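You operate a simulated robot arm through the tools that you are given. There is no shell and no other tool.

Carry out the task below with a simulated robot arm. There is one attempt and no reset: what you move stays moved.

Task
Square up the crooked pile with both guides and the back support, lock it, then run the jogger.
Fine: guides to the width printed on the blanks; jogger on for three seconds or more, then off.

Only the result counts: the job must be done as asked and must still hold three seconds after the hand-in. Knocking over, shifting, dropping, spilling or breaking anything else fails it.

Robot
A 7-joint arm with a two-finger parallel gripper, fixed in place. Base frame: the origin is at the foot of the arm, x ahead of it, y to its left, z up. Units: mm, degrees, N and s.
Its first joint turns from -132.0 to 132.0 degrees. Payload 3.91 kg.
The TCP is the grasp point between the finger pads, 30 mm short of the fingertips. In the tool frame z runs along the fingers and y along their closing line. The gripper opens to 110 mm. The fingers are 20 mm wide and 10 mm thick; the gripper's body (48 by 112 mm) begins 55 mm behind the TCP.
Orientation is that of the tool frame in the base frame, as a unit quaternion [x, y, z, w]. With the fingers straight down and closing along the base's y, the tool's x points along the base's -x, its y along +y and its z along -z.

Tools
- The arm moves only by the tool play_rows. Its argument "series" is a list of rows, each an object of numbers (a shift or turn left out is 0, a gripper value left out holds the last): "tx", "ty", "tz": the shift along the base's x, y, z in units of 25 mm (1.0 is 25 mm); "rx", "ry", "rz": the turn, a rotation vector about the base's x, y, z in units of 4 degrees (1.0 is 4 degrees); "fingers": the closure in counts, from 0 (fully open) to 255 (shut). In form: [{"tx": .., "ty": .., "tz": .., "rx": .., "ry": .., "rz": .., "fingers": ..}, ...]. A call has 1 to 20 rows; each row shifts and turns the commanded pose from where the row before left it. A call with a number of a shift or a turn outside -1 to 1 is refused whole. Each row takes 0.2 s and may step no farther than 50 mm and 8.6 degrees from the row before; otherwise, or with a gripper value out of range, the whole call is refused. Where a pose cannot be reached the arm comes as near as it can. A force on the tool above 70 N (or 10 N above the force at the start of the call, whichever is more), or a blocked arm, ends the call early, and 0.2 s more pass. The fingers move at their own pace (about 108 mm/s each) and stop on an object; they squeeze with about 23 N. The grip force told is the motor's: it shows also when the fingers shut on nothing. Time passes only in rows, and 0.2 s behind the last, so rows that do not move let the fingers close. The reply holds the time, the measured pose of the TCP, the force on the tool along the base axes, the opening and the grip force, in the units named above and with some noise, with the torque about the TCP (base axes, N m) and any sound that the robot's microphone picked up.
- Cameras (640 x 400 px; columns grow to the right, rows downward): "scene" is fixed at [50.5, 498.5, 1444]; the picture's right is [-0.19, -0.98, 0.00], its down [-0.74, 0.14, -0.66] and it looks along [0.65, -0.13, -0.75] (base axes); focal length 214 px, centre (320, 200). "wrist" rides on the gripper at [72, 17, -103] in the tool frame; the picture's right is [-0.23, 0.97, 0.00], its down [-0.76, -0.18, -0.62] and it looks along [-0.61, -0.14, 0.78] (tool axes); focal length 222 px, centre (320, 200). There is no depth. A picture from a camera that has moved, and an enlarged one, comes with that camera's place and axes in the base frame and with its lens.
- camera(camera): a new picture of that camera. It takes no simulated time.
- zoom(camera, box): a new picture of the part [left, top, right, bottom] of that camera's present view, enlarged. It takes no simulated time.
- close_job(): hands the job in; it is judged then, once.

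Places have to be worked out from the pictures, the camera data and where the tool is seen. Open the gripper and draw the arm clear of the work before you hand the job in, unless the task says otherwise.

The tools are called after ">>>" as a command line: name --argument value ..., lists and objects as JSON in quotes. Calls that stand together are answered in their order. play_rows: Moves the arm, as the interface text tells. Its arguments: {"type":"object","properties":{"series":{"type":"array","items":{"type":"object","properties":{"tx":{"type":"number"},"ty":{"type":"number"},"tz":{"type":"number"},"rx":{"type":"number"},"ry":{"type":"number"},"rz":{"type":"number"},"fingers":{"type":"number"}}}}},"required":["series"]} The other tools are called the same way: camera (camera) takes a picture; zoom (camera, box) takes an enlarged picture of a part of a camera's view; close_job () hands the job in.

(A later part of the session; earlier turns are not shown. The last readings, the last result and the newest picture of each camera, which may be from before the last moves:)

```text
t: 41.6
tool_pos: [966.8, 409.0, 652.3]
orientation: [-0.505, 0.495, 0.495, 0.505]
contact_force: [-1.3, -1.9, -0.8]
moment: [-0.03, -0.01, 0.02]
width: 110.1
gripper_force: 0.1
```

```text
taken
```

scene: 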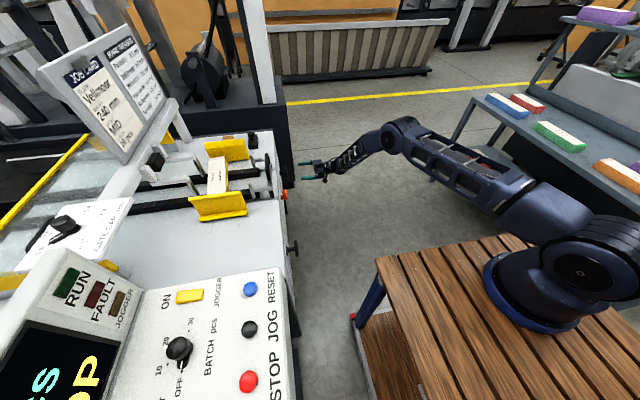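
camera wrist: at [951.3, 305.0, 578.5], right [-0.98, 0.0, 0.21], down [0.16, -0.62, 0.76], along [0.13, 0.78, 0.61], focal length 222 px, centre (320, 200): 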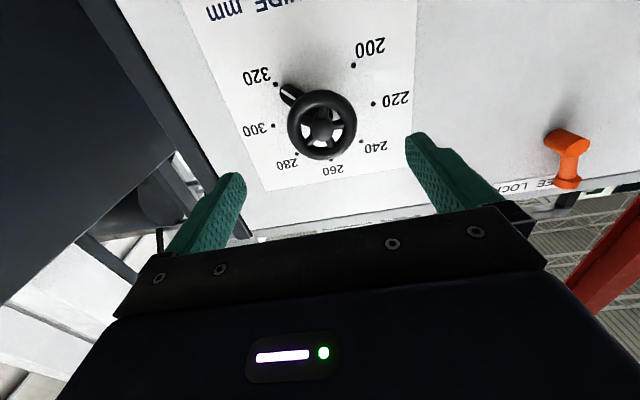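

Averaging both views, the hub axis is at (966.7, ~654). I advance to the rim and close on it.

>>> play_rows --series '[{"tz": 0.08, "ty": 0.8}, {"ty": 0.8}, {"ty": 0.8}, {"ty": 0.6}, {"ty": 0.42}, {"fingers": 255}, {}, {}, {}]'

>>> camera --camera "wrist"

```text
t: 43.6
tool_pos: [964.0, 496.7, 654.0]
orientation: [0.506, -0.494, -0.496, -0.504]
contact_force: [-23.8, -4.0, 1.3]
moment: [0.63, -0.04, 1.17]
width: 66.5
gripper_force: 45.3
```

```text
taken
camera wrist: at [950.5, 392.7, 580.6], right [-0.98, 0.0, 0.21], down [0.16, -0.62, 0.76], along [0.13, 0.78, 0.61], focal length 222 px, centre (320, 200)
```

wrist: 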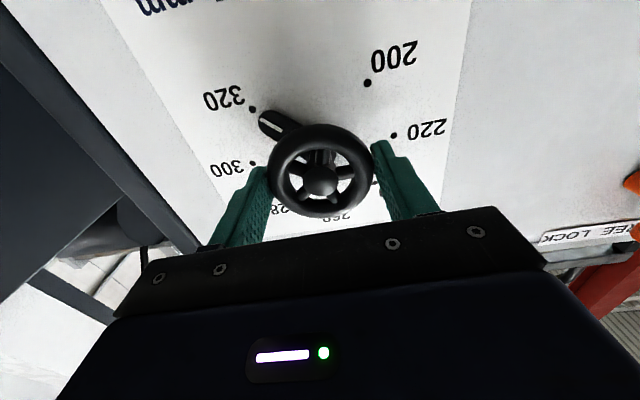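

Gripped, but the hub sits ~2 mm to −x; I relieve that and start turning.

>>> play_rows --series '[{"tx": -0.08}, {"ry": -1}, {"ry": -1}, {"ry": -1}, {"ry": -1}, {"ry": -1}, {"ry": -1}, {"ry": -1}, {"ry": -1}, {"ry": -1}, {"ry": -1}]'

>>> camera --camera "wrist"

```text
t: 46.0
tool_pos: [966.4, 494.3, 655.4]
orientation: [-0.644, 0.292, 0.291, 0.645]
contact_force: [42.9, 32.1, 8.2]
moment: [-0.15, 0.03, -0.03]
width: 66.9
gripper_force: 45.3
```

```text
taken
camera wrist: at [1001.0, 391.2, 588.5], right [-0.88, 0.0, -0.47], down [-0.37, -0.62, 0.69], along [-0.29, 0.78, 0.55], focal length 222 px, centre (320, 200)
```

wrist: 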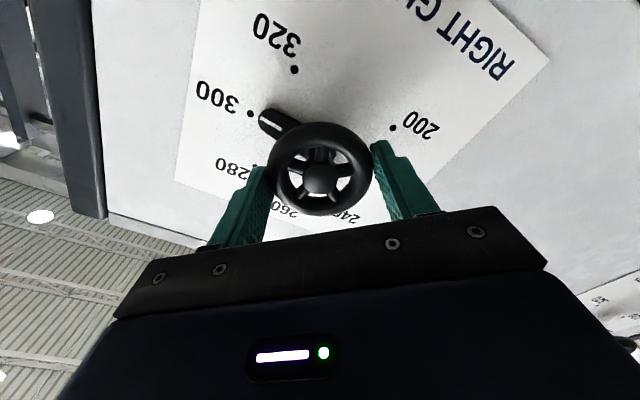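

The pointer follows (~300), but side force grew to ~43 N; I relieve by small shifts and recheck before more turning.

>>> play_rows --series '[{"tx": 0.08, "ty": 0.06}, {}]'

```text
t: 46.6
tool_pos: [965.7, 495.5, 654.3]
orientation: [-0.644, 0.291, 0.292, 0.645]
contact_force: [-13.9, -20.2, 28.2]
moment: [0.99, -0.01, 0.5]
width: 66.6
gripper_force: 45.2
```

>>> play_rows --series '[{"tx": -0.02, "ty": -0.02, "tz": 0.04}, {"ry": -1}, {"ry": -1}, {"ry": -1}, {"ry": -1}, {"ry": -1}, {"ry": -1}, {"ry": -1}, {"ry": -1}]'

```text
t: 48.6
tool_pos: [966.0, 495.5, 655.2]
orientation: [-0.699, 0.104, 0.102, 0.701]
contact_force: [8.7, -14.6, 9.7]
moment: [-0.1, 0.04, 0.58]
width: 66.6
gripper_force: 45.4
```

Forces are small now; I keep turning in chunks.

>>> play_rows --series '[{"ry": -1}, {"ry": -1}, {"ry": -1}, {"ry": -1}, {"ry": -1}, {"ry": -1}, {"ry": -1}, {"ry": -1}, {"ry": -1}, {"ry": -1}]'

>>> camera --camera "wrist"

>>> camera --camera "scene"

```text
t: 50.8
tool_pos: [965.8, 495.7, 656.2]
orientation: [0.693, 0.142, 0.143, -0.692]
contact_force: [-15.2, -25.7, 16.7]
moment: [0.49, 0.0, 1.04]
width: 66.9
gripper_force: 45.1
```

```text
taken
camera wrist: at [1039.6, 391.4, 667.8], right [0.18, 0.0, -0.98], down [-0.77, -0.62, -0.14], along [-0.61, 0.78, -0.11], focal length 222 px, centre (320, 200)
```

wrist: 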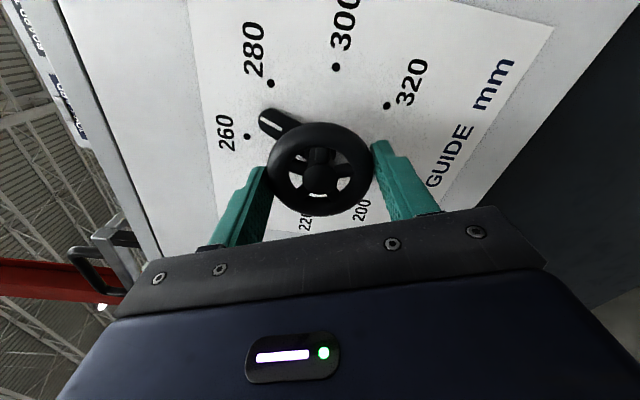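

```text
taken
```

scene: 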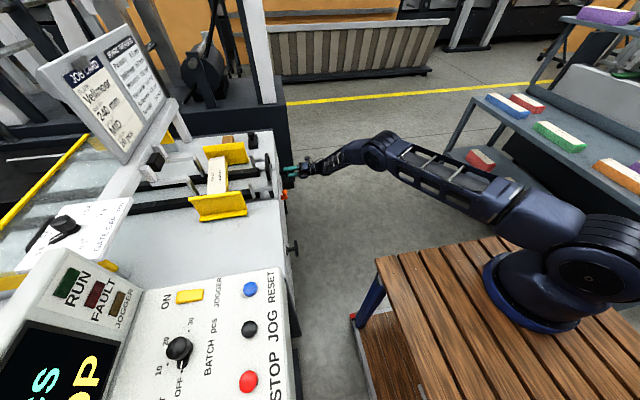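

113° turned; pointer between 280 and 260. I turn another 60° then read the dial.

>>> play_rows --series '[{"tx": -0.01, "ty": -0.02, "tz": 0.02, "ry": -1}, {"ry": -1}, {"ry": -1}, {"ry": -1}, {"ry": -1}, {"ry": -1}, {"ry": -1}, {"ry": -1}]'

>>> play_rows --series '[{"ry": -1}, {"ry": -1}, {"ry": -1}, {"ry": -1}, {"ry": -1}, {"ry": -1}, {"ry": -1}]'

>>> zoom --camera "wrist" --box '[210, 50, 430, 220]'

>>> zoom --camera "scene" --box '[130, 110, 310, 260]'

```text
t: 52.6
tool_pos: [964.4, 496.8, 654.8]
orientation: [-0.626, -0.328, -0.328, 0.627]
contact_force: [-3.7, -8.2, 11.7]
moment: [-0.55, -0.02, 0.36]
width: 67.0
gripper_force: 44.7
```

```text
t: 54.2
tool_pos: [965.3, 495.4, 655.3]
orientation: [-0.527, -0.47, -0.47, 0.529]
contact_force: [4.2, 5.0, 12.2]
moment: [-0.54, -0.01, 0.63]
width: 66.5
gripper_force: 44.7
```

```text
2.35 times, centred on (320, 135) of wrist
camera zoom: at [991.0, 391.5, 725.1], right [0.94, 0.0, -0.34], down [-0.27, -0.62, -0.74], along [-0.21, 0.78, -0.59], focal length 523 px, centre (320, 353)
```

zoom: 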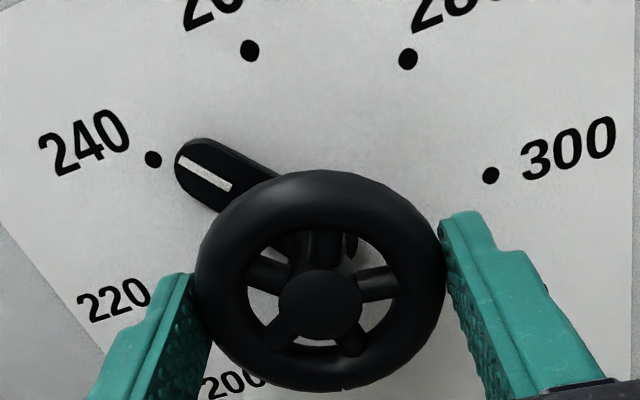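

```text
2.67 times, centred on (220, 185) of scene
camera zoom: at [50.5, 498.5, 1444.0], right [-0.19, -0.98, 0.0], down [-0.74, 0.14, -0.66], along [0.65, -0.13, -0.75], focal length 572 px, centre (587, 240)
```

zoom: 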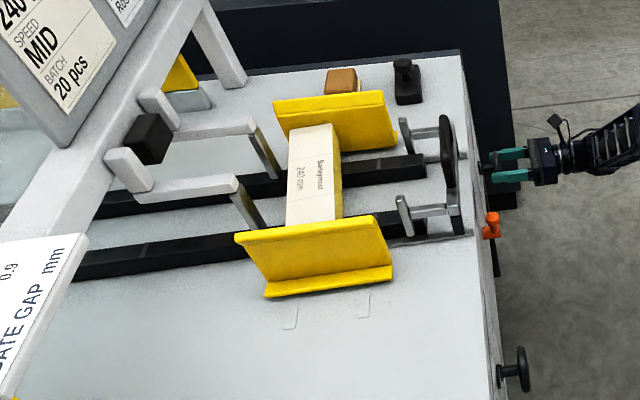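

The right pointer computes to about −36.7° (≈244). Another 8.3° to reach 240; the far guide has closed on the pile's end as expected.

>>> play_rows --series '[{"ry": -0.7}, {"ry": -0.7}, {"ry": -0.67}, {}, {}]'

>>> zoom --camera "wrist" --box '[210, 50, 430, 220]'

```text
t: 55.4
tool_pos: [966.3, 496.6, 656.1]
orientation: [0.494, 0.506, 0.507, -0.493]
contact_force: [-6.6, -1.5, 16.7]
moment: [1.25, 0.04, 0.09]
width: 66.9
gripper_force: 45.6
```

```text
2.35 times, centred on (320, 135) of wrist
camera zoom: at [980.7, 391.5, 728.0], right [0.98, 0.0, -0.2], down [-0.16, -0.62, -0.77], along [-0.13, 0.78, -0.61], focal length 523 px, centre (320, 353)
```

zoom: 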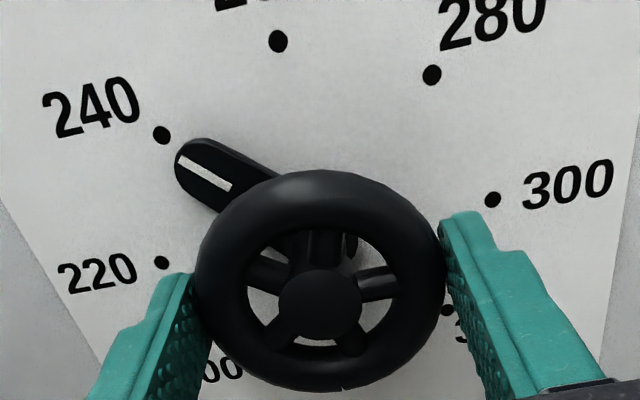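

Same picture as the left dial at 240. I release and back off.

>>> play_rows --series '[{"fingers": 0}, {}, {}, {"ty": -0.5}, {"ty": -0.5}, {"ty": -1}, {"ty": -1}]'

>>> zoom --camera "wrist" --box '[210, 50, 430, 220]'

>>> zoom --camera "scene" --box '[130, 110, 310, 260]'

>>> zoom --camera "scene" --box '[190, 130, 300, 220]'

```text
t: 57.0
tool_pos: [964.4, 421.8, 655.1]
orientation: [0.494, 0.506, 0.506, -0.494]
contact_force: [0.2, 0.4, -0.7]
moment: [-0.01, 0.05, -0.02]
width: 110.3
gripper_force: 0.0
```

```text
2.35 times, centred on (320, 135) of wrist
camera zoom: at [980.8, 317.9, 727.5], right [0.98, 0.0, -0.2], down [-0.16, -0.62, -0.77], along [-0.13, 0.78, -0.61], focal length 523 px, centre (320, 353)
```

zoom: 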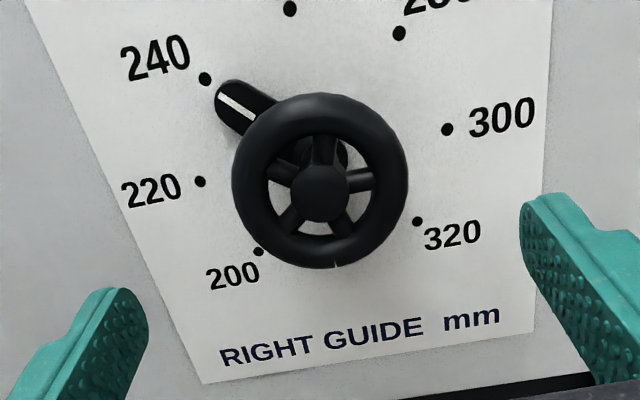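

```text
2.67 times, centred on (220, 185) of scene
camera zoom: at [50.5, 498.5, 1444.0], right [-0.19, -0.98, 0.0], down [-0.74, 0.14, -0.66], along [0.65, -0.13, -0.75], focal length 572 px, centre (587, 240)
```

zoom: 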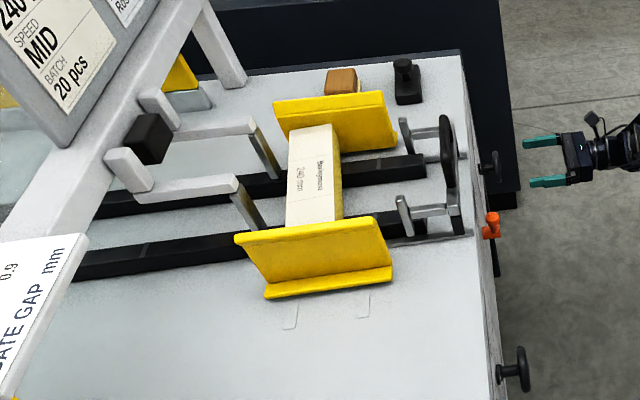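

```text
4.44 times, centred on (245, 175) of scene
camera zoom: at [50.5, 498.5, 1444.0], right [-0.19, -0.98, 0.0], down [-0.74, 0.14, -0.66], along [0.65, -0.13, -0.75], focal length 953 px, centre (653, 311)
```

zoom: 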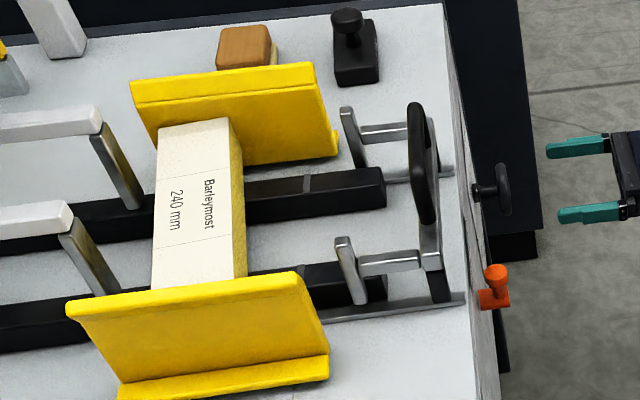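

Both guides are at 240 and the pile is now straight. Next the back support; I lift the arm in front of it to see its handle and prongs.

>>> play_rows --series '[{"tx": -0.8, "tz": 0.9}, {"tx": -0.8, "tz": 0.9}, {"tx": -0.8, "tz": 0.9}, {"tx": -0.8, "tz": 0.9}, {"tx": -0.8, "tz": 0.9}, {"tx": -0.8, "tz": 0.9}, {"tx": -0.8, "tz": 0.9}, {"tx": -0.8, "tz": 0.9}, {"tx": -0.8, "tz": 0.9}, {"tx": -0.8, "tz": 0.9}, {"tx": -0.8, "tz": 0.9}]'

>>> camera --camera "wrist"

>>> camera --camera "scene"

```text
t: 59.4
tool_pos: [743.7, 419.8, 902.6]
orientation: [0.494, 0.506, 0.506, -0.494]
contact_force: [0.4, -0.4, 0.2]
moment: [0.03, 0.02, 0.0]
width: 110.0
gripper_force: 0.2
```

```text
taken
camera wrist: at [759.7, 315.0, 974.6], right [0.98, 0.0, -0.2], down [-0.16, -0.62, -0.77], along [-0.13, 0.78, -0.61], focal length 222 px, centre (320, 200)
```

wrist: 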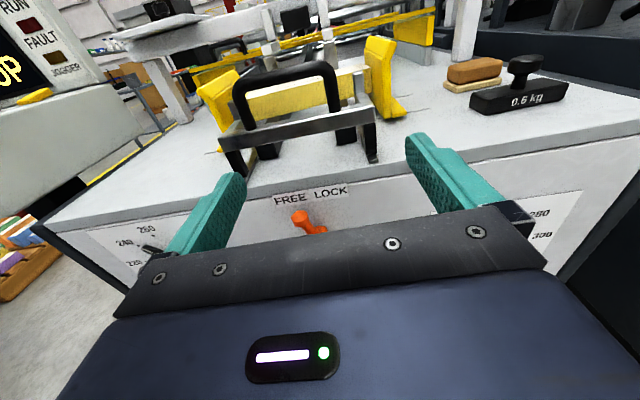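

```text
taken
```

scene: 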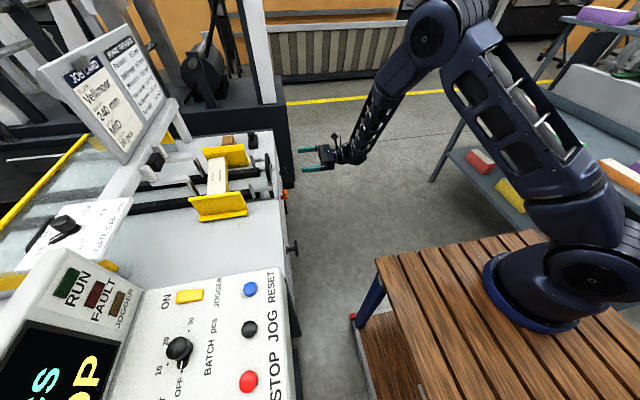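

The back support's U-handle on its crossbar is visible. I zoom for details.

>>> zoom --camera "wrist" --box '[180, 20, 440, 190]'

>>> zoom --camera "wrist" --box '[250, 170, 380, 250]'

```text
2.35 times, centred on (310, 105) of wrist
camera zoom: at [759.7, 315.0, 974.6], right [0.98, 0.0, -0.2], down [-0.16, -0.62, -0.77], along [-0.13, 0.78, -0.61], focal length 523 px, centre (344, 424)
```

zoom: 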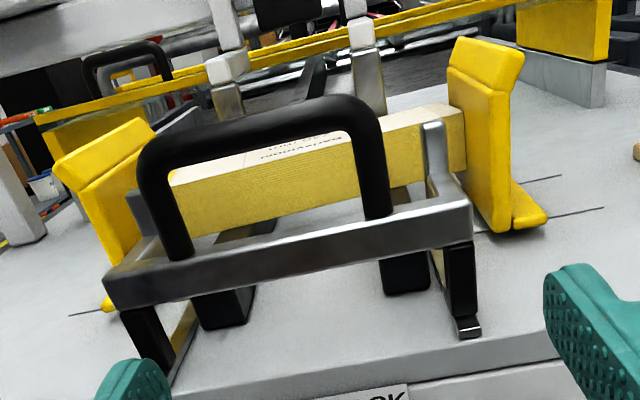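

```text
4.92 times, centred on (315, 210) of wrist
camera zoom: at [759.7, 315.0, 974.6], right [0.98, 0.0, -0.2], down [-0.16, -0.62, -0.77], along [-0.13, 0.78, -0.61], focal length 1094 px, centre (345, 151)
```

zoom: 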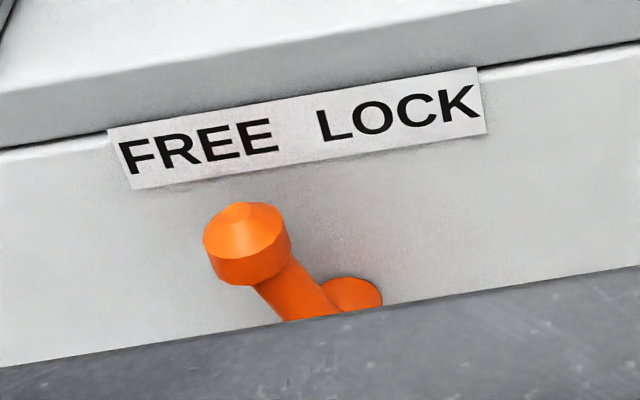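

Crossbar centre is about x 711, front face y≈566, z≈884. I close the fingers and line the tips up behind it to push in +y.

>>> play_rows --series '[{"tx": -0.65, "tz": -0.37, "fingers": 255}, {"tx": -0.65, "tz": -0.37}, {"ty": 0.5}, {"ty": 0.5}, {"ty": 0.5}, {"ty": 0.5}, {"ty": 0.5}, {"ty": 0.5}]'

>>> camera --camera "wrist"

>>> zoom --camera "scene" --box '[190, 130, 330, 230]'

```text
t: 61.2
tool_pos: [713.6, 496.8, 883.5]
orientation: [0.494, 0.506, 0.506, -0.494]
contact_force: [0.4, 0.4, -0.4]
moment: [-0.04, 0.01, 0.0]
width: 0.1
gripper_force: 23.0
```

```text
taken
camera wrist: at [728.7, 391.8, 955.6], right [0.98, 0.0, -0.2], down [-0.16, -0.62, -0.77], along [-0.13, 0.78, -0.61], focal length 222 px, centre (320, 200)
```

wrist: 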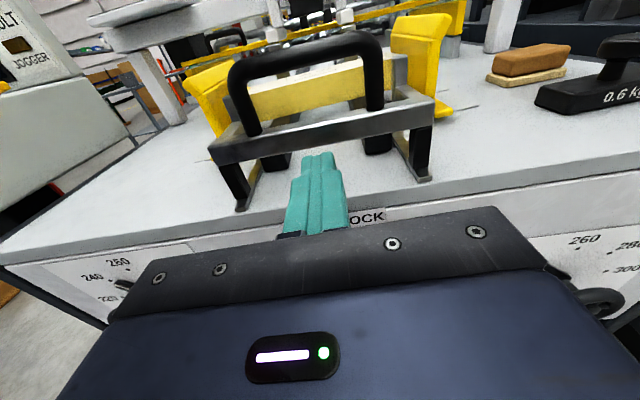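

```text
4.00 times, centred on (260, 180) of scene
camera zoom: at [50.5, 498.5, 1444.0], right [-0.19, -0.98, 0.0], down [-0.74, 0.14, -0.66], along [0.65, -0.13, -0.75], focal length 858 px, centre (560, 280)
```

zoom: 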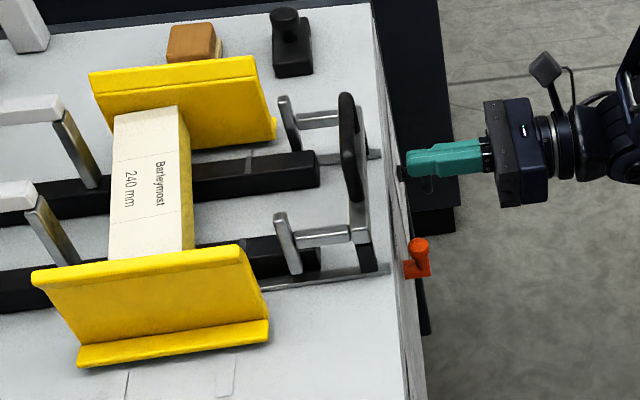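

Tips are aligned ~35 mm behind the crossbar. I advance in small rows until contact shows.

>>> play_rows --series '[{"ty": 0.3}, {"ty": 0.3}, {"ty": 0.3}, {"ty": 0.3}, {"ty": 0.2}, {"ty": 0.2}]'

>>> camera --camera "wrist"

```text
t: 62.6
tool_pos: [713.0, 537.3, 884.1]
orientation: [0.493, 0.507, 0.506, -0.494]
contact_force: [-0.5, -1.9, 0.4]
moment: [0.0, 0.01, 0.05]
width: 0.3
gripper_force: 22.7
```

```text
taken
camera wrist: at [729.0, 432.5, 956.9], right [0.98, 0.0, -0.2], down [-0.16, -0.62, -0.77], along [-0.13, 0.78, -0.61], focal length 222 px, centre (320, 200)
```

wrist: 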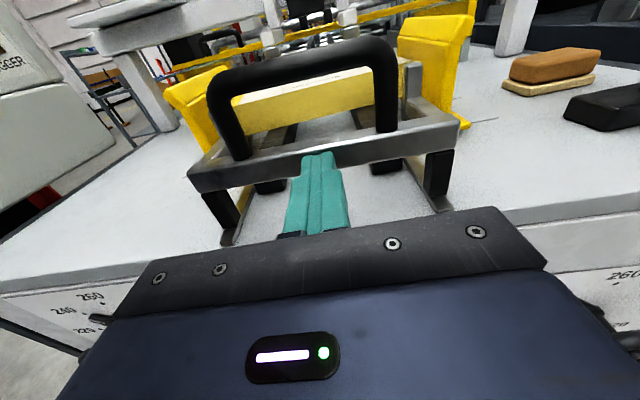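

Tips are at the bar (y≈567). I push 20 mm and check force and movement.

>>> play_rows --series '[{"ty": 0.2}, {"ty": 0.2}, {"ty": 0.2}, {"ty": 0.2}]'

>>> camera --camera "wrist"

>>> zoom --camera "scene" --box '[190, 130, 330, 230]'

```text
t: 63.6
tool_pos: [711.6, 556.2, 883.2]
orientation: [0.493, 0.507, 0.506, -0.494]
contact_force: [0.0, -1.3, -0.6]
moment: [0.02, 0.0, 0.0]
width: 0.0
gripper_force: 22.6
```

```text
taken
camera wrist: at [728.0, 451.8, 956.0], right [0.98, 0.0, -0.2], down [-0.16, -0.62, -0.77], along [-0.13, 0.78, -0.61], focal length 222 px, centre (320, 200)
```

wrist: 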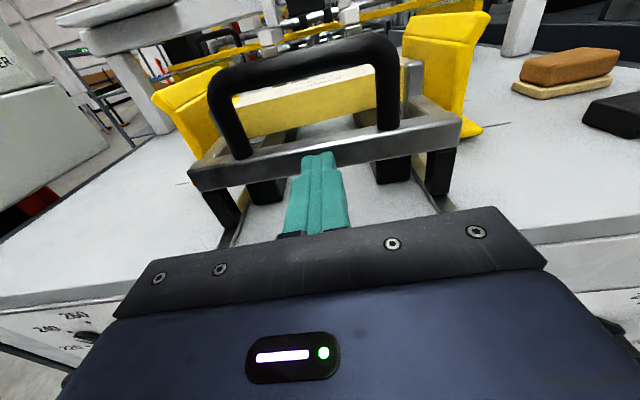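

```text
4.00 times, centred on (260, 180) of scene
camera zoom: at [50.5, 498.5, 1444.0], right [-0.19, -0.98, 0.0], down [-0.74, 0.14, -0.66], along [0.65, -0.13, -0.75], focal length 858 px, centre (560, 280)
```

zoom: 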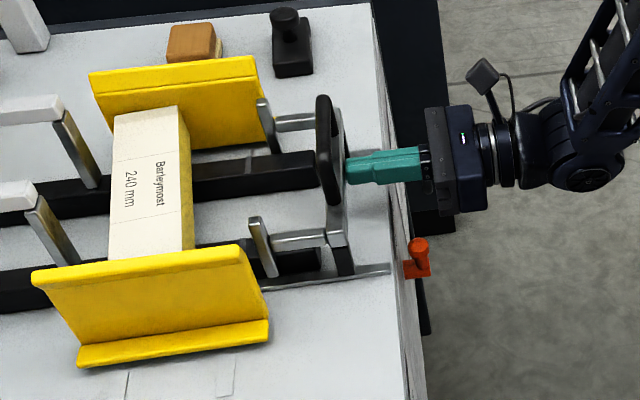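

It slides easily (~2 N). About 60 mm remains to the pile; I push 40 mm more, then look.

>>> play_rows --series '[{"ty": 0.2}, {"ty": 0.2}, {"ty": 0.2}, {"ty": 0.2}, {"ty": 0.2}, {"ty": 0.2}, {"ty": 0.2}, {"ty": 0.2}]'

>>> zoom --camera "wrist" --box '[150, 10, 470, 210]'

>>> zoom --camera "scene" --box '[190, 130, 290, 220]'

```text
t: 65.4
tool_pos: [714.9, 595.3, 884.5]
orientation: [0.493, 0.507, 0.506, -0.493]
contact_force: [0.1, -0.6, 0.4]
moment: [0.0, 0.02, -0.01]
width: 0.0
gripper_force: 23.1
```

```text
2.00 times, centred on (310, 110) of wrist
camera zoom: at [729.4, 491.1, 956.2], right [0.98, 0.0, -0.2], down [-0.16, -0.62, -0.77], along [-0.13, 0.78, -0.61], focal length 444 px, centre (340, 380)
```

zoom: 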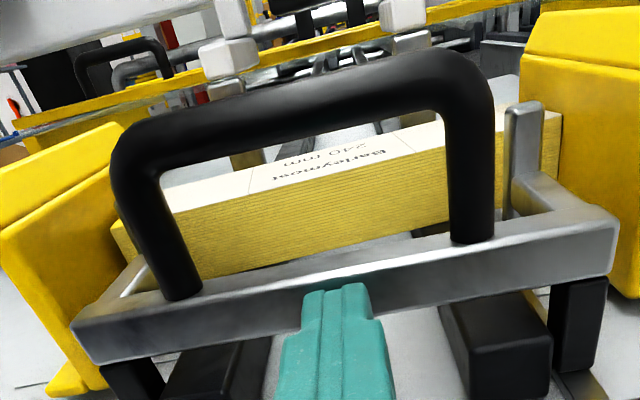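

```text
4.44 times, centred on (240, 175) of scene
camera zoom: at [50.5, 498.5, 1444.0], right [-0.19, -0.98, 0.0], down [-0.74, 0.14, -0.66], along [0.65, -0.13, -0.75], focal length 953 px, centre (676, 311)
```

zoom: 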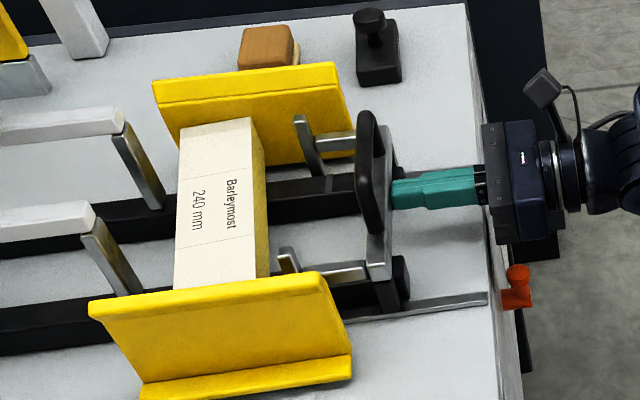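

About 30 mm remains. I push 15 mm more and recheck.

>>> play_rows --series '[{"ty": 0.2}, {"ty": 0.2}, {"ty": 0.2}]'

>>> zoom --camera "scene" --box '[200, 140, 270, 200]'

>>> zoom --camera "wrist" --box '[150, 10, 470, 210]'

```text
t: 66.2
tool_pos: [712.3, 610.5, 884.9]
orientation: [0.494, 0.506, 0.507, -0.493]
contact_force: [-0.3, -2.3, 0.8]
moment: [0.02, -0.04, -0.01]
width: 0.0
gripper_force: 22.9
```

```text
6.67 times, centred on (235, 170) of scene
camera zoom: at [50.5, 498.5, 1444.0], right [-0.19, -0.98, 0.0], down [-0.74, 0.14, -0.66], along [0.65, -0.13, -0.75], focal length 1430 px, centre (887, 400)
```

zoom: 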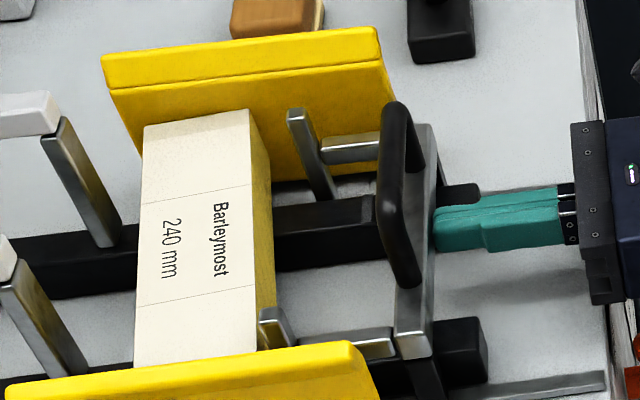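

```text
2.00 times, centred on (310, 110) of wrist
camera zoom: at [728.5, 506.2, 956.6], right [0.98, 0.0, -0.2], down [-0.16, -0.62, -0.77], along [-0.13, 0.78, -0.61], focal length 444 px, centre (340, 380)
```

zoom: 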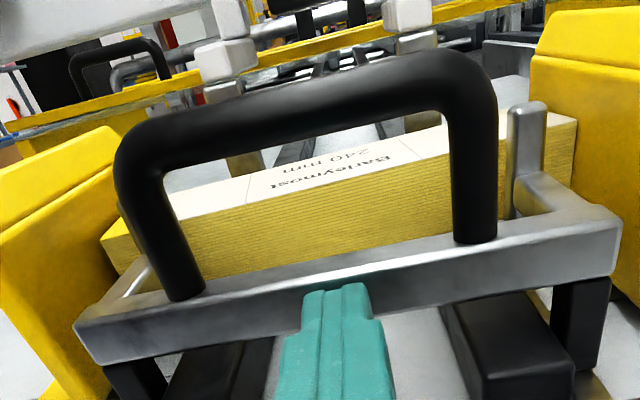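

Prongs are nearly at the pile's back face. I advance in 3 mm rows watching the force.

>>> play_rows --series '[{"ty": 0.12}, {"ty": 0.12}, {"ty": 0.12}]'

>>> zoom --camera "scene" --box '[200, 140, 270, 200]'

>>> zoom --camera "wrist" --box '[180, 40, 460, 160]'

```text
t: 67.0
tool_pos: [713.9, 619.5, 885.0]
orientation: [0.494, 0.505, 0.507, -0.493]
contact_force: [-0.1, -1.2, -1.2]
moment: [-0.03, 0.02, 0.01]
width: 0.0
gripper_force: 22.9
```

```text
6.67 times, centred on (235, 170) of scene
camera zoom: at [50.5, 498.5, 1444.0], right [-0.19, -0.98, 0.0], down [-0.74, 0.14, -0.66], along [0.65, -0.13, -0.75], focal length 1430 px, centre (887, 400)
```

zoom: 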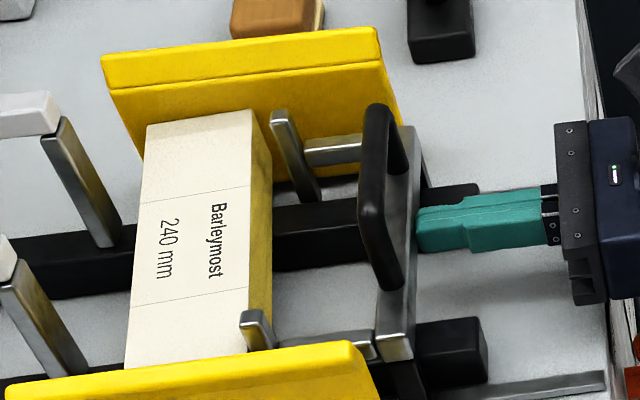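

```text
2.29 times, centred on (320, 100) of wrist
camera zoom: at [729.3, 515.8, 957.2], right [0.98, 0.0, -0.2], down [-0.16, -0.62, -0.77], along [-0.13, 0.78, -0.61], focal length 508 px, centre (320, 429)
```

zoom: 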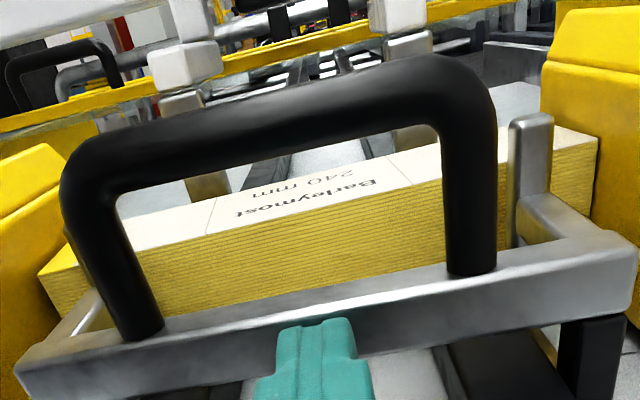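

The near prong is now pushing the pile's near end and straightening it (far end still has a gap). I continue in 3 mm rows.

>>> play_rows --series '[{"ty": 0.12}, {"ty": 0.12}]'

>>> zoom --camera "scene" --box '[200, 140, 270, 200]'

>>> zoom --camera "wrist" --box '[180, 40, 460, 160]'

```text
t: 67.6
tool_pos: [712.7, 625.8, 883.8]
orientation: [0.494, 0.506, 0.506, -0.494]
contact_force: [1.3, -2.8, 1.3]
moment: [0.02, 0.0, -0.02]
width: 0.1
gripper_force: 23.2
```

```text
6.67 times, centred on (235, 170) of scene
camera zoom: at [50.5, 498.5, 1444.0], right [-0.19, -0.98, 0.0], down [-0.74, 0.14, -0.66], along [0.65, -0.13, -0.75], focal length 1430 px, centre (887, 400)
```

zoom: 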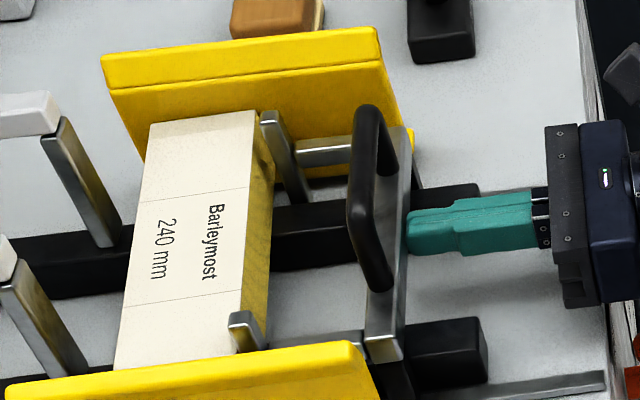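

```text
2.29 times, centred on (320, 100) of wrist
camera zoom: at [728.5, 521.4, 956.3], right [0.98, 0.0, -0.2], down [-0.16, -0.62, -0.77], along [-0.13, 0.78, -0.61], focal length 508 px, centre (320, 429)
```

zoom: 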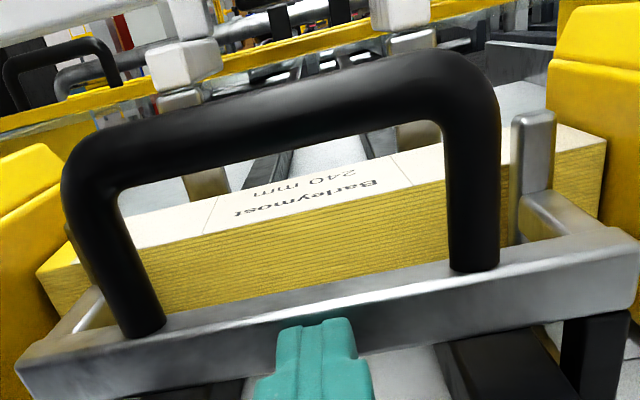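

Yaw is shrinking steadily. I continue.

>>> play_rows --series '[{"ty": 0.12}, {"ty": 0.1}]'

>>> zoom --camera "scene" --box '[200, 140, 270, 200]'

>>> zoom --camera "wrist" --box '[180, 40, 460, 160]'

```text
t: 68.2
tool_pos: [712.7, 631.6, 882.9]
orientation: [0.494, 0.506, 0.506, -0.494]
contact_force: [0.1, -1.6, 1.6]
moment: [0.02, -0.04, 0.01]
width: 0.3
gripper_force: 23.0
```

```text
6.67 times, centred on (235, 170) of scene
camera zoom: at [50.5, 498.5, 1444.0], right [-0.19, -0.98, 0.0], down [-0.74, 0.14, -0.66], along [0.65, -0.13, -0.75], focal length 1430 px, centre (887, 400)
```

zoom: 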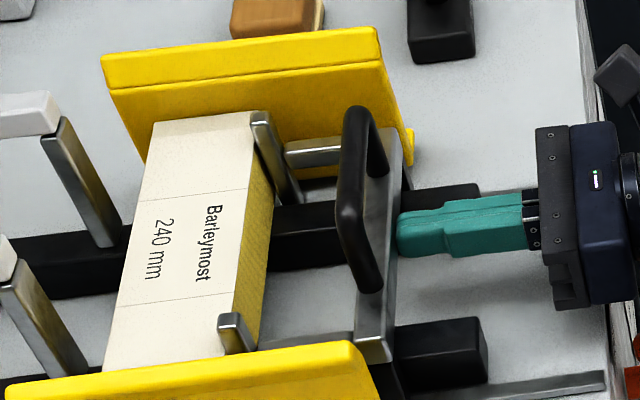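

```text
2.29 times, centred on (320, 100) of wrist
camera zoom: at [728.6, 527.0, 955.9], right [0.98, 0.0, -0.2], down [-0.16, -0.62, -0.77], along [-0.13, 0.78, -0.61], focal length 508 px, centre (320, 429)
```

zoom: 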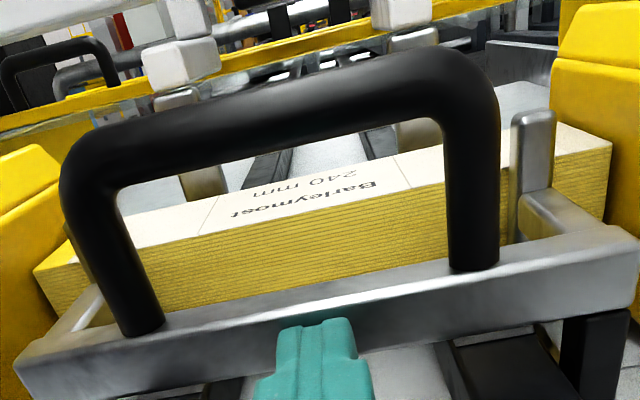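

Nearly square now, both prongs about touching. I keep advancing gently to seat the pile toward the front posts, watching for force rise.

>>> play_rows --series '[{"ty": 0.1}, {"ty": 0.1}]'

>>> zoom --camera "scene" --box '[200, 140, 270, 200]'

>>> camera --camera "wrist"

```text
t: 68.8
tool_pos: [712.7, 636.9, 883.5]
orientation: [0.493, 0.507, 0.507, -0.493]
contact_force: [-1.3, -3.9, -2.2]
moment: [-0.01, 0.02, 0.07]
width: 0.0
gripper_force: 22.7
```

```text
6.67 times, centred on (235, 170) of scene
camera zoom: at [50.5, 498.5, 1444.0], right [-0.19, -0.98, 0.0], down [-0.74, 0.14, -0.66], along [0.65, -0.13, -0.75], focal length 1430 px, centre (887, 400)
```

zoom: 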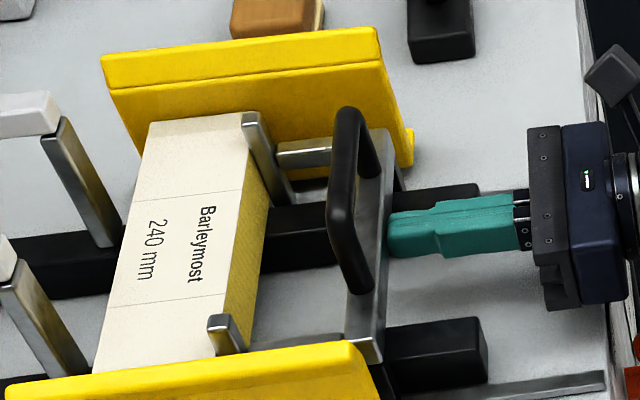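

```text
taken
camera wrist: at [728.9, 531.9, 956.2], right [0.98, 0.0, -0.2], down [-0.16, -0.62, -0.77], along [-0.13, 0.78, -0.61], focal length 222 px, centre (320, 200)
```

wrist: 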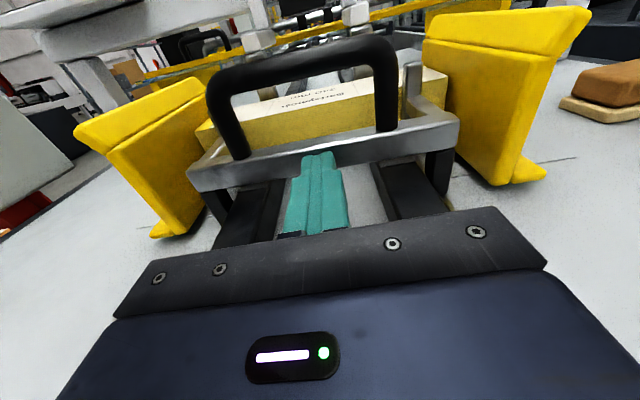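

The pile is square and moving as a body. A gap of roughly 20 mm to the posts remains; I push on in small steps.

>>> play_rows --series '[{"ty": 0.12}, {"ty": 0.12}, {"ty": 0.12}]'

>>> zoom --camera "scene" --box '[200, 140, 270, 200]'

>>> zoom --camera "wrist" --box '[180, 20, 460, 160]'

```text
t: 69.6
tool_pos: [713.5, 644.1, 884.4]
orientation: [0.494, 0.507, 0.506, -0.494]
contact_force: [-0.8, -3.7, -0.2]
moment: [0.04, -0.03, 0.02]
width: 0.0
gripper_force: 23.9
```

```text
6.67 times, centred on (235, 170) of scene
camera zoom: at [50.5, 498.5, 1444.0], right [-0.19, -0.98, 0.0], down [-0.74, 0.14, -0.66], along [0.65, -0.13, -0.75], focal length 1430 px, centre (887, 400)
```

zoom: 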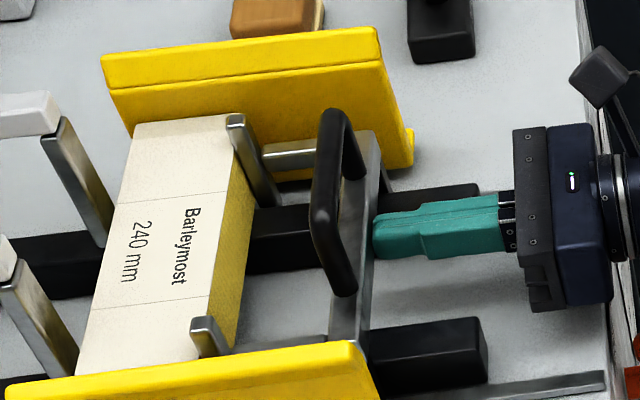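

```text
2.29 times, centred on (320, 90) of wrist
camera zoom: at [729.3, 540.5, 956.2], right [0.98, 0.0, -0.2], down [-0.16, -0.62, -0.77], along [-0.13, 0.78, -0.61], focal length 508 px, centre (320, 451)
```

zoom: 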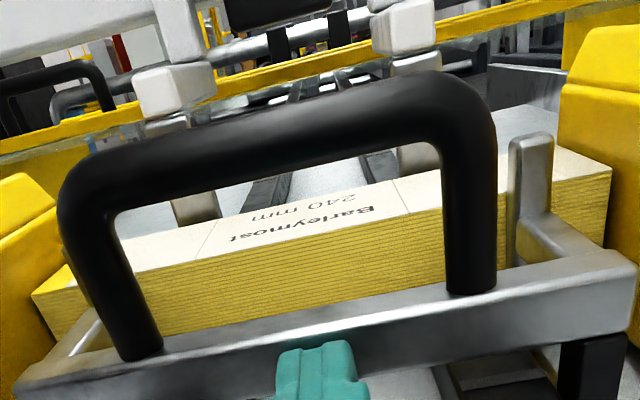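

>>> play_rows --series '[{"ty": 0.1}, {"ty": 0.1}, {"ty": 0.1}]'

>>> zoom --camera "scene" --box '[200, 140, 270, 200]'

```text
t: 70.4
tool_pos: [714.0, 653.5, 883.8]
orientation: [0.494, 0.506, 0.506, -0.494]
contact_force: [-1.4, -2.6, -1.1]
moment: [-0.06, -0.01, 0.03]
width: 0.0
gripper_force: 23.3
```

```text
6.67 times, centred on (235, 170) of scene
camera zoom: at [50.5, 498.5, 1444.0], right [-0.19, -0.98, 0.0], down [-0.74, 0.14, -0.66], along [0.65, -0.13, -0.75], focal length 1430 px, centre (887, 400)
```

zoom: 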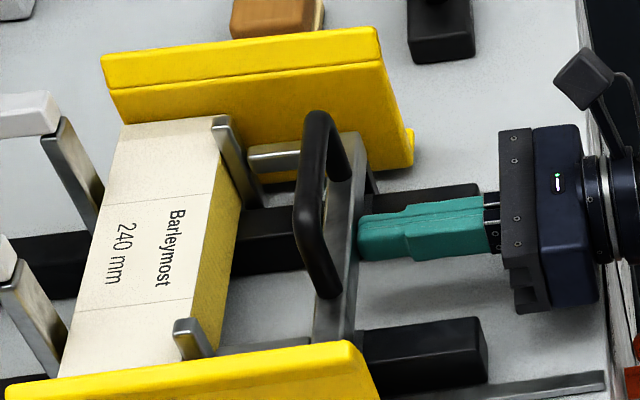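

>>> play_rows --series '[{"ty": 0.08}, {"ty": 0.08}, {"ty": 0.08}]'

>>> zoom --camera "scene" --box '[200, 140, 270, 200]'

>>> zoom --camera "wrist" --box '[180, 20, 460, 160]'

```text
t: 71.2
tool_pos: [713.2, 657.9, 883.6]
orientation: [0.494, 0.506, 0.506, -0.493]
contact_force: [-6.7, -20.0, 3.1]
moment: [0.17, -0.03, 0.2]
width: 0.0
gripper_force: 23.2
```

```text
6.67 times, centred on (235, 170) of scene
camera zoom: at [50.5, 498.5, 1444.0], right [-0.19, -0.98, 0.0], down [-0.74, 0.14, -0.66], along [0.65, -0.13, -0.75], focal length 1430 px, centre (887, 400)
```

zoom: 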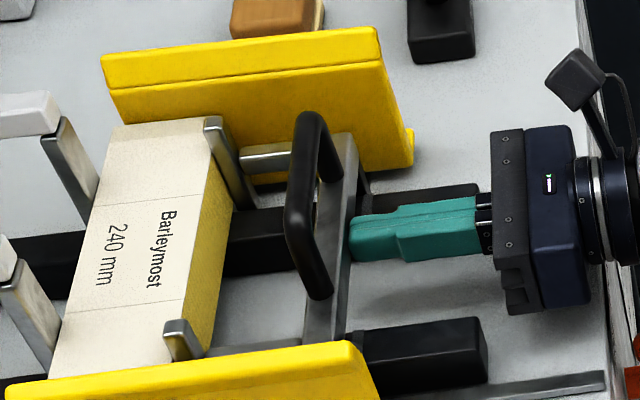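

```text
2.29 times, centred on (320, 90) of wrist
camera zoom: at [729.6, 553.5, 956.3], right [0.98, 0.0, -0.2], down [-0.16, -0.62, -0.77], along [-0.13, 0.78, -0.61], focal length 508 px, centre (320, 451)
```

zoom: 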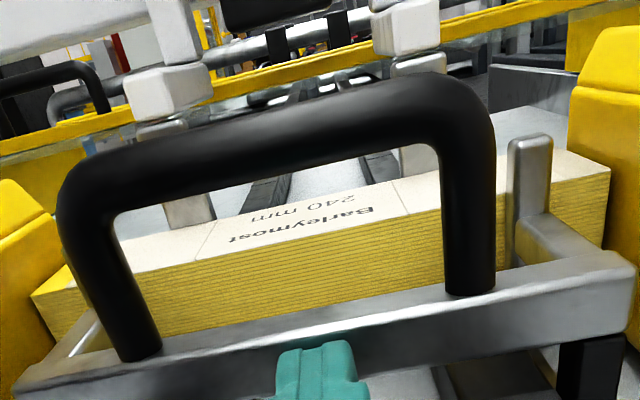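

Force jumped to 20 N: the pile is seated between posts and prongs, and is square. I back straight off the crossbar.

>>> play_rows --series '[{"ty": -0.2}, {"ty": -0.5}, {"ty": -1}, {"ty": -1}, {"ty": -1}, {"ty": -1}, {"ty": -1}, {"ty": -1}, {"ty": -1}, {"ty": -1}, {"ty": -1}]'

>>> zoom --camera "scene" --box '[190, 130, 290, 220]'

>>> camera --camera "wrist"

```text
t: 73.6
tool_pos: [713.6, 416.7, 885.7]
orientation: [0.494, 0.506, 0.506, -0.494]
contact_force: [0.0, -0.7, -0.2]
moment: [-0.01, 0.0, -0.04]
width: 0.0
gripper_force: 23.0
```

```text
4.44 times, centred on (240, 175) of scene
camera zoom: at [50.5, 498.5, 1444.0], right [-0.19, -0.98, 0.0], down [-0.74, 0.14, -0.66], along [0.65, -0.13, -0.75], focal length 953 px, centre (676, 311)
```

zoom: 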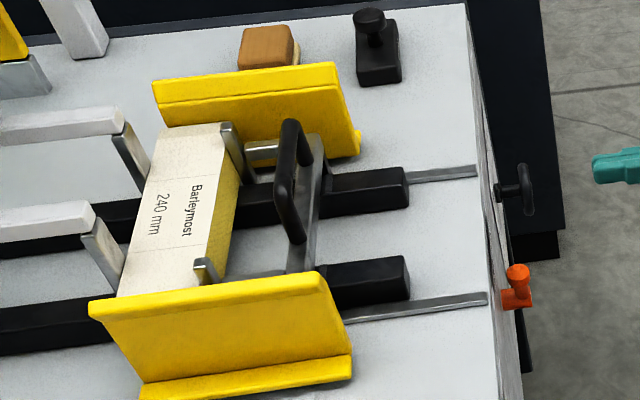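

```text
taken
camera wrist: at [727.8, 313.5, 957.9], right [0.98, 0.0, -0.2], down [-0.16, -0.62, -0.77], along [-0.13, 0.78, -0.61], focal length 222 px, centre (320, 200)
```

wrist: 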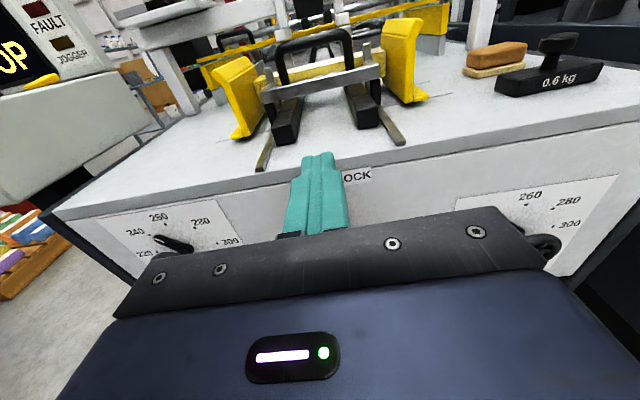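

Now the lock lever. I lower the open gripper in front of it to locate pivot and handle.

>>> play_rows --series '[{"tz": -0.8, "fingers": 0}, {"tz": -0.8}, {"tz": -0.8}, {"tz": -0.8}, {"tz": -0.8}, {"tz": -0.8}]'

>>> camera --camera "wrist"

>>> zoom --camera "wrist" --box '[240, 60, 400, 190]'

>>> zoom --camera "scene" --box '[265, 170, 325, 215]'

```text
t: 75.0
tool_pos: [713.1, 416.1, 765.3]
orientation: [0.493, 0.507, 0.507, -0.494]
contact_force: [0.1, 0.7, 1.0]
moment: [-0.02, 0.0, 0.01]
width: 110.0
gripper_force: 0.1
```

```text
taken
camera wrist: at [729.2, 312.6, 837.2], right [0.98, 0.0, -0.2], down [-0.16, -0.62, -0.77], along [-0.13, 0.78, -0.61], focal length 222 px, centre (320, 200)
```

wrist: 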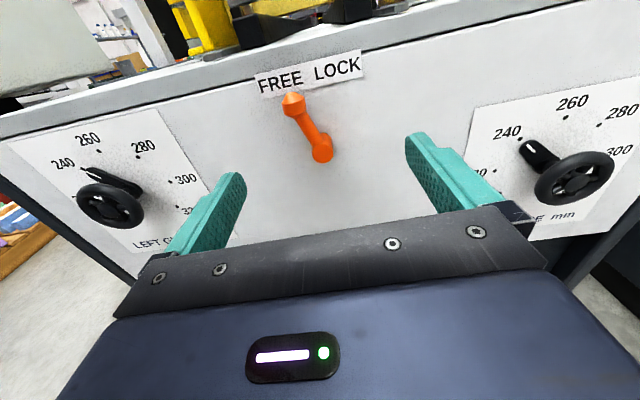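

```text
3.08 times, centred on (320, 125) of wrist
camera zoom: at [729.2, 312.6, 837.2], right [0.98, 0.0, -0.2], down [-0.16, -0.62, -0.77], along [-0.13, 0.78, -0.61], focal length 684 px, centre (320, 431)
```

zoom: 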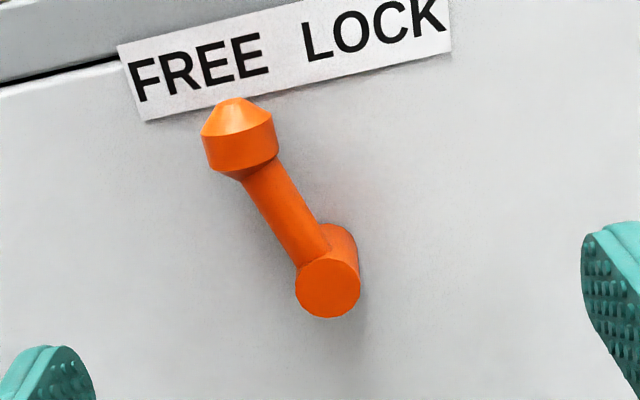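

```text
8.89 times, centred on (295, 192) of scene
camera zoom: at [50.5, 498.5, 1444.0], right [-0.19, -0.98, 0.0], down [-0.74, 0.14, -0.66], along [0.65, -0.13, -0.75], focal length 1906 px, centre (542, 267)
```

zoom: 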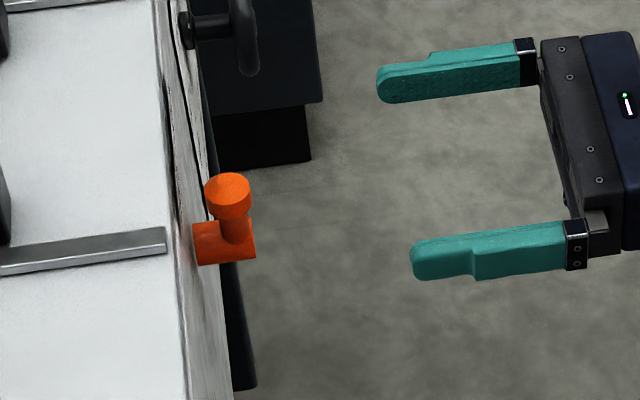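

Pivot ≈ (711, 732), lever knob ≈ (694, 525, 786), about −18°; LOCK lies to +x. I straddle the knob with the fingers 50 mm apart and will push it toward LOCK.

>>> play_rows --series '[{"tx": -0.38, "tz": 0.41, "fingers": 139}, {"tx": -0.38, "tz": 0.42}, {"ty": 0.6}, {"ty": 0.6}, {"ty": 0.6}, {"ty": 0.6}, {"ty": 0.4}, {"ty": 0.4}]'

>>> camera --camera "wrist"

>>> zoom --camera "scene" --box '[265, 170, 325, 215]'

```text
t: 76.8
tool_pos: [695.1, 495.7, 784.8]
orientation: [0.494, 0.506, 0.506, -0.494]
contact_force: [-0.4, -0.4, 0.9]
moment: [-0.03, -0.02, 0.0]
width: 50.2
gripper_force: 0.0
```

```text
taken
camera wrist: at [709.8, 391.7, 856.7], right [0.98, 0.0, -0.2], down [-0.16, -0.62, -0.77], along [-0.13, 0.78, -0.61], focal length 222 px, centre (320, 200)
```

wrist: 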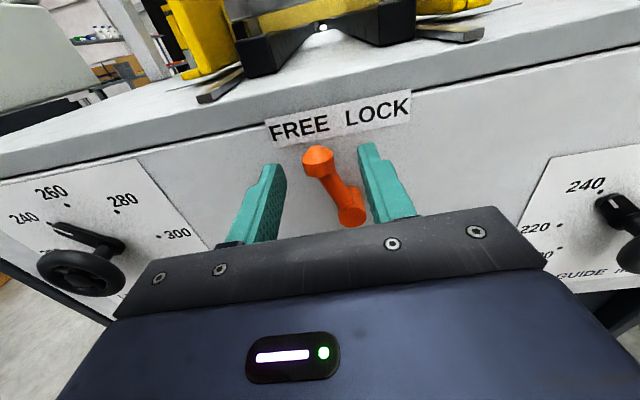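

```text
8.89 times, centred on (295, 192) of scene
camera zoom: at [50.5, 498.5, 1444.0], right [-0.19, -0.98, 0.0], down [-0.74, 0.14, -0.66], along [0.65, -0.13, -0.75], focal length 1906 px, centre (542, 267)
```

zoom: 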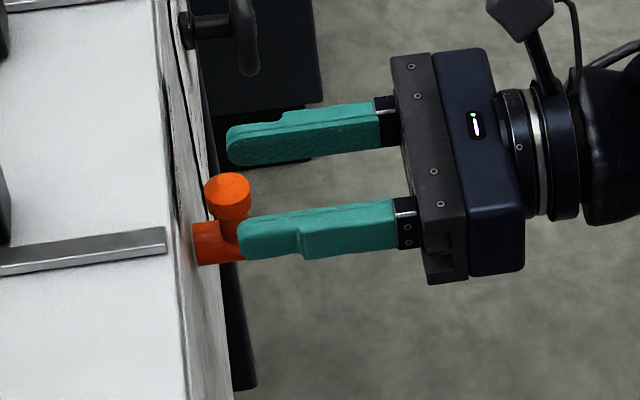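

I advance 6 mm more so the fingertips overlap the knob, then sweep +x in small steps.

>>> play_rows --series '[{"ty": 0.24}, {"tx": 0.25}, {"tx": 0.25}, {"tx": 0.25}, {"tx": 0.25}]'

>>> camera --camera "wrist"

```text
t: 78.0
tool_pos: [719.9, 501.0, 785.1]
orientation: [0.493, 0.507, 0.506, -0.494]
contact_force: [-0.8, -0.4, -0.4]
moment: [0.0, 0.0, 0.03]
width: 50.0
gripper_force: 0.0
```

```text
taken
camera wrist: at [735.1, 397.9, 857.1], right [0.98, 0.0, -0.2], down [-0.16, -0.62, -0.77], along [-0.13, 0.78, -0.61], focal length 222 px, centre (320, 200)
```

wrist: 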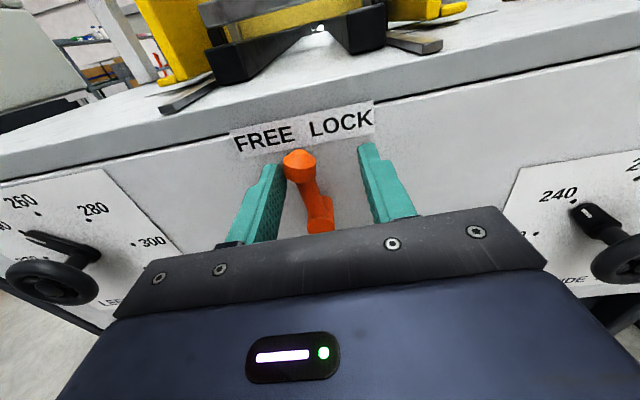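

The lever is moving toward LOCK. I continue the sweep.

>>> play_rows --series '[{"tx": 0.25}, {"tx": 0.25}, {"tx": 0.2}, {"tx": 0.2}]'

>>> camera --camera "wrist"

```text
t: 79.0
tool_pos: [741.5, 502.2, 785.4]
orientation: [0.494, 0.506, 0.506, -0.494]
contact_force: [-2.7, 0.0, 0.7]
moment: [-0.02, -0.03, 0.07]
width: 51.0
gripper_force: 1.0
```

```text
taken
camera wrist: at [756.7, 398.1, 857.4], right [0.98, 0.0, -0.2], down [-0.16, -0.62, -0.77], along [-0.13, 0.78, -0.61], focal length 222 px, centre (320, 200)
```

wrist: 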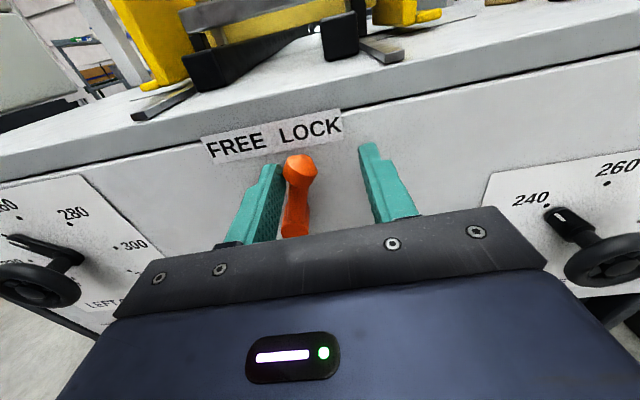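

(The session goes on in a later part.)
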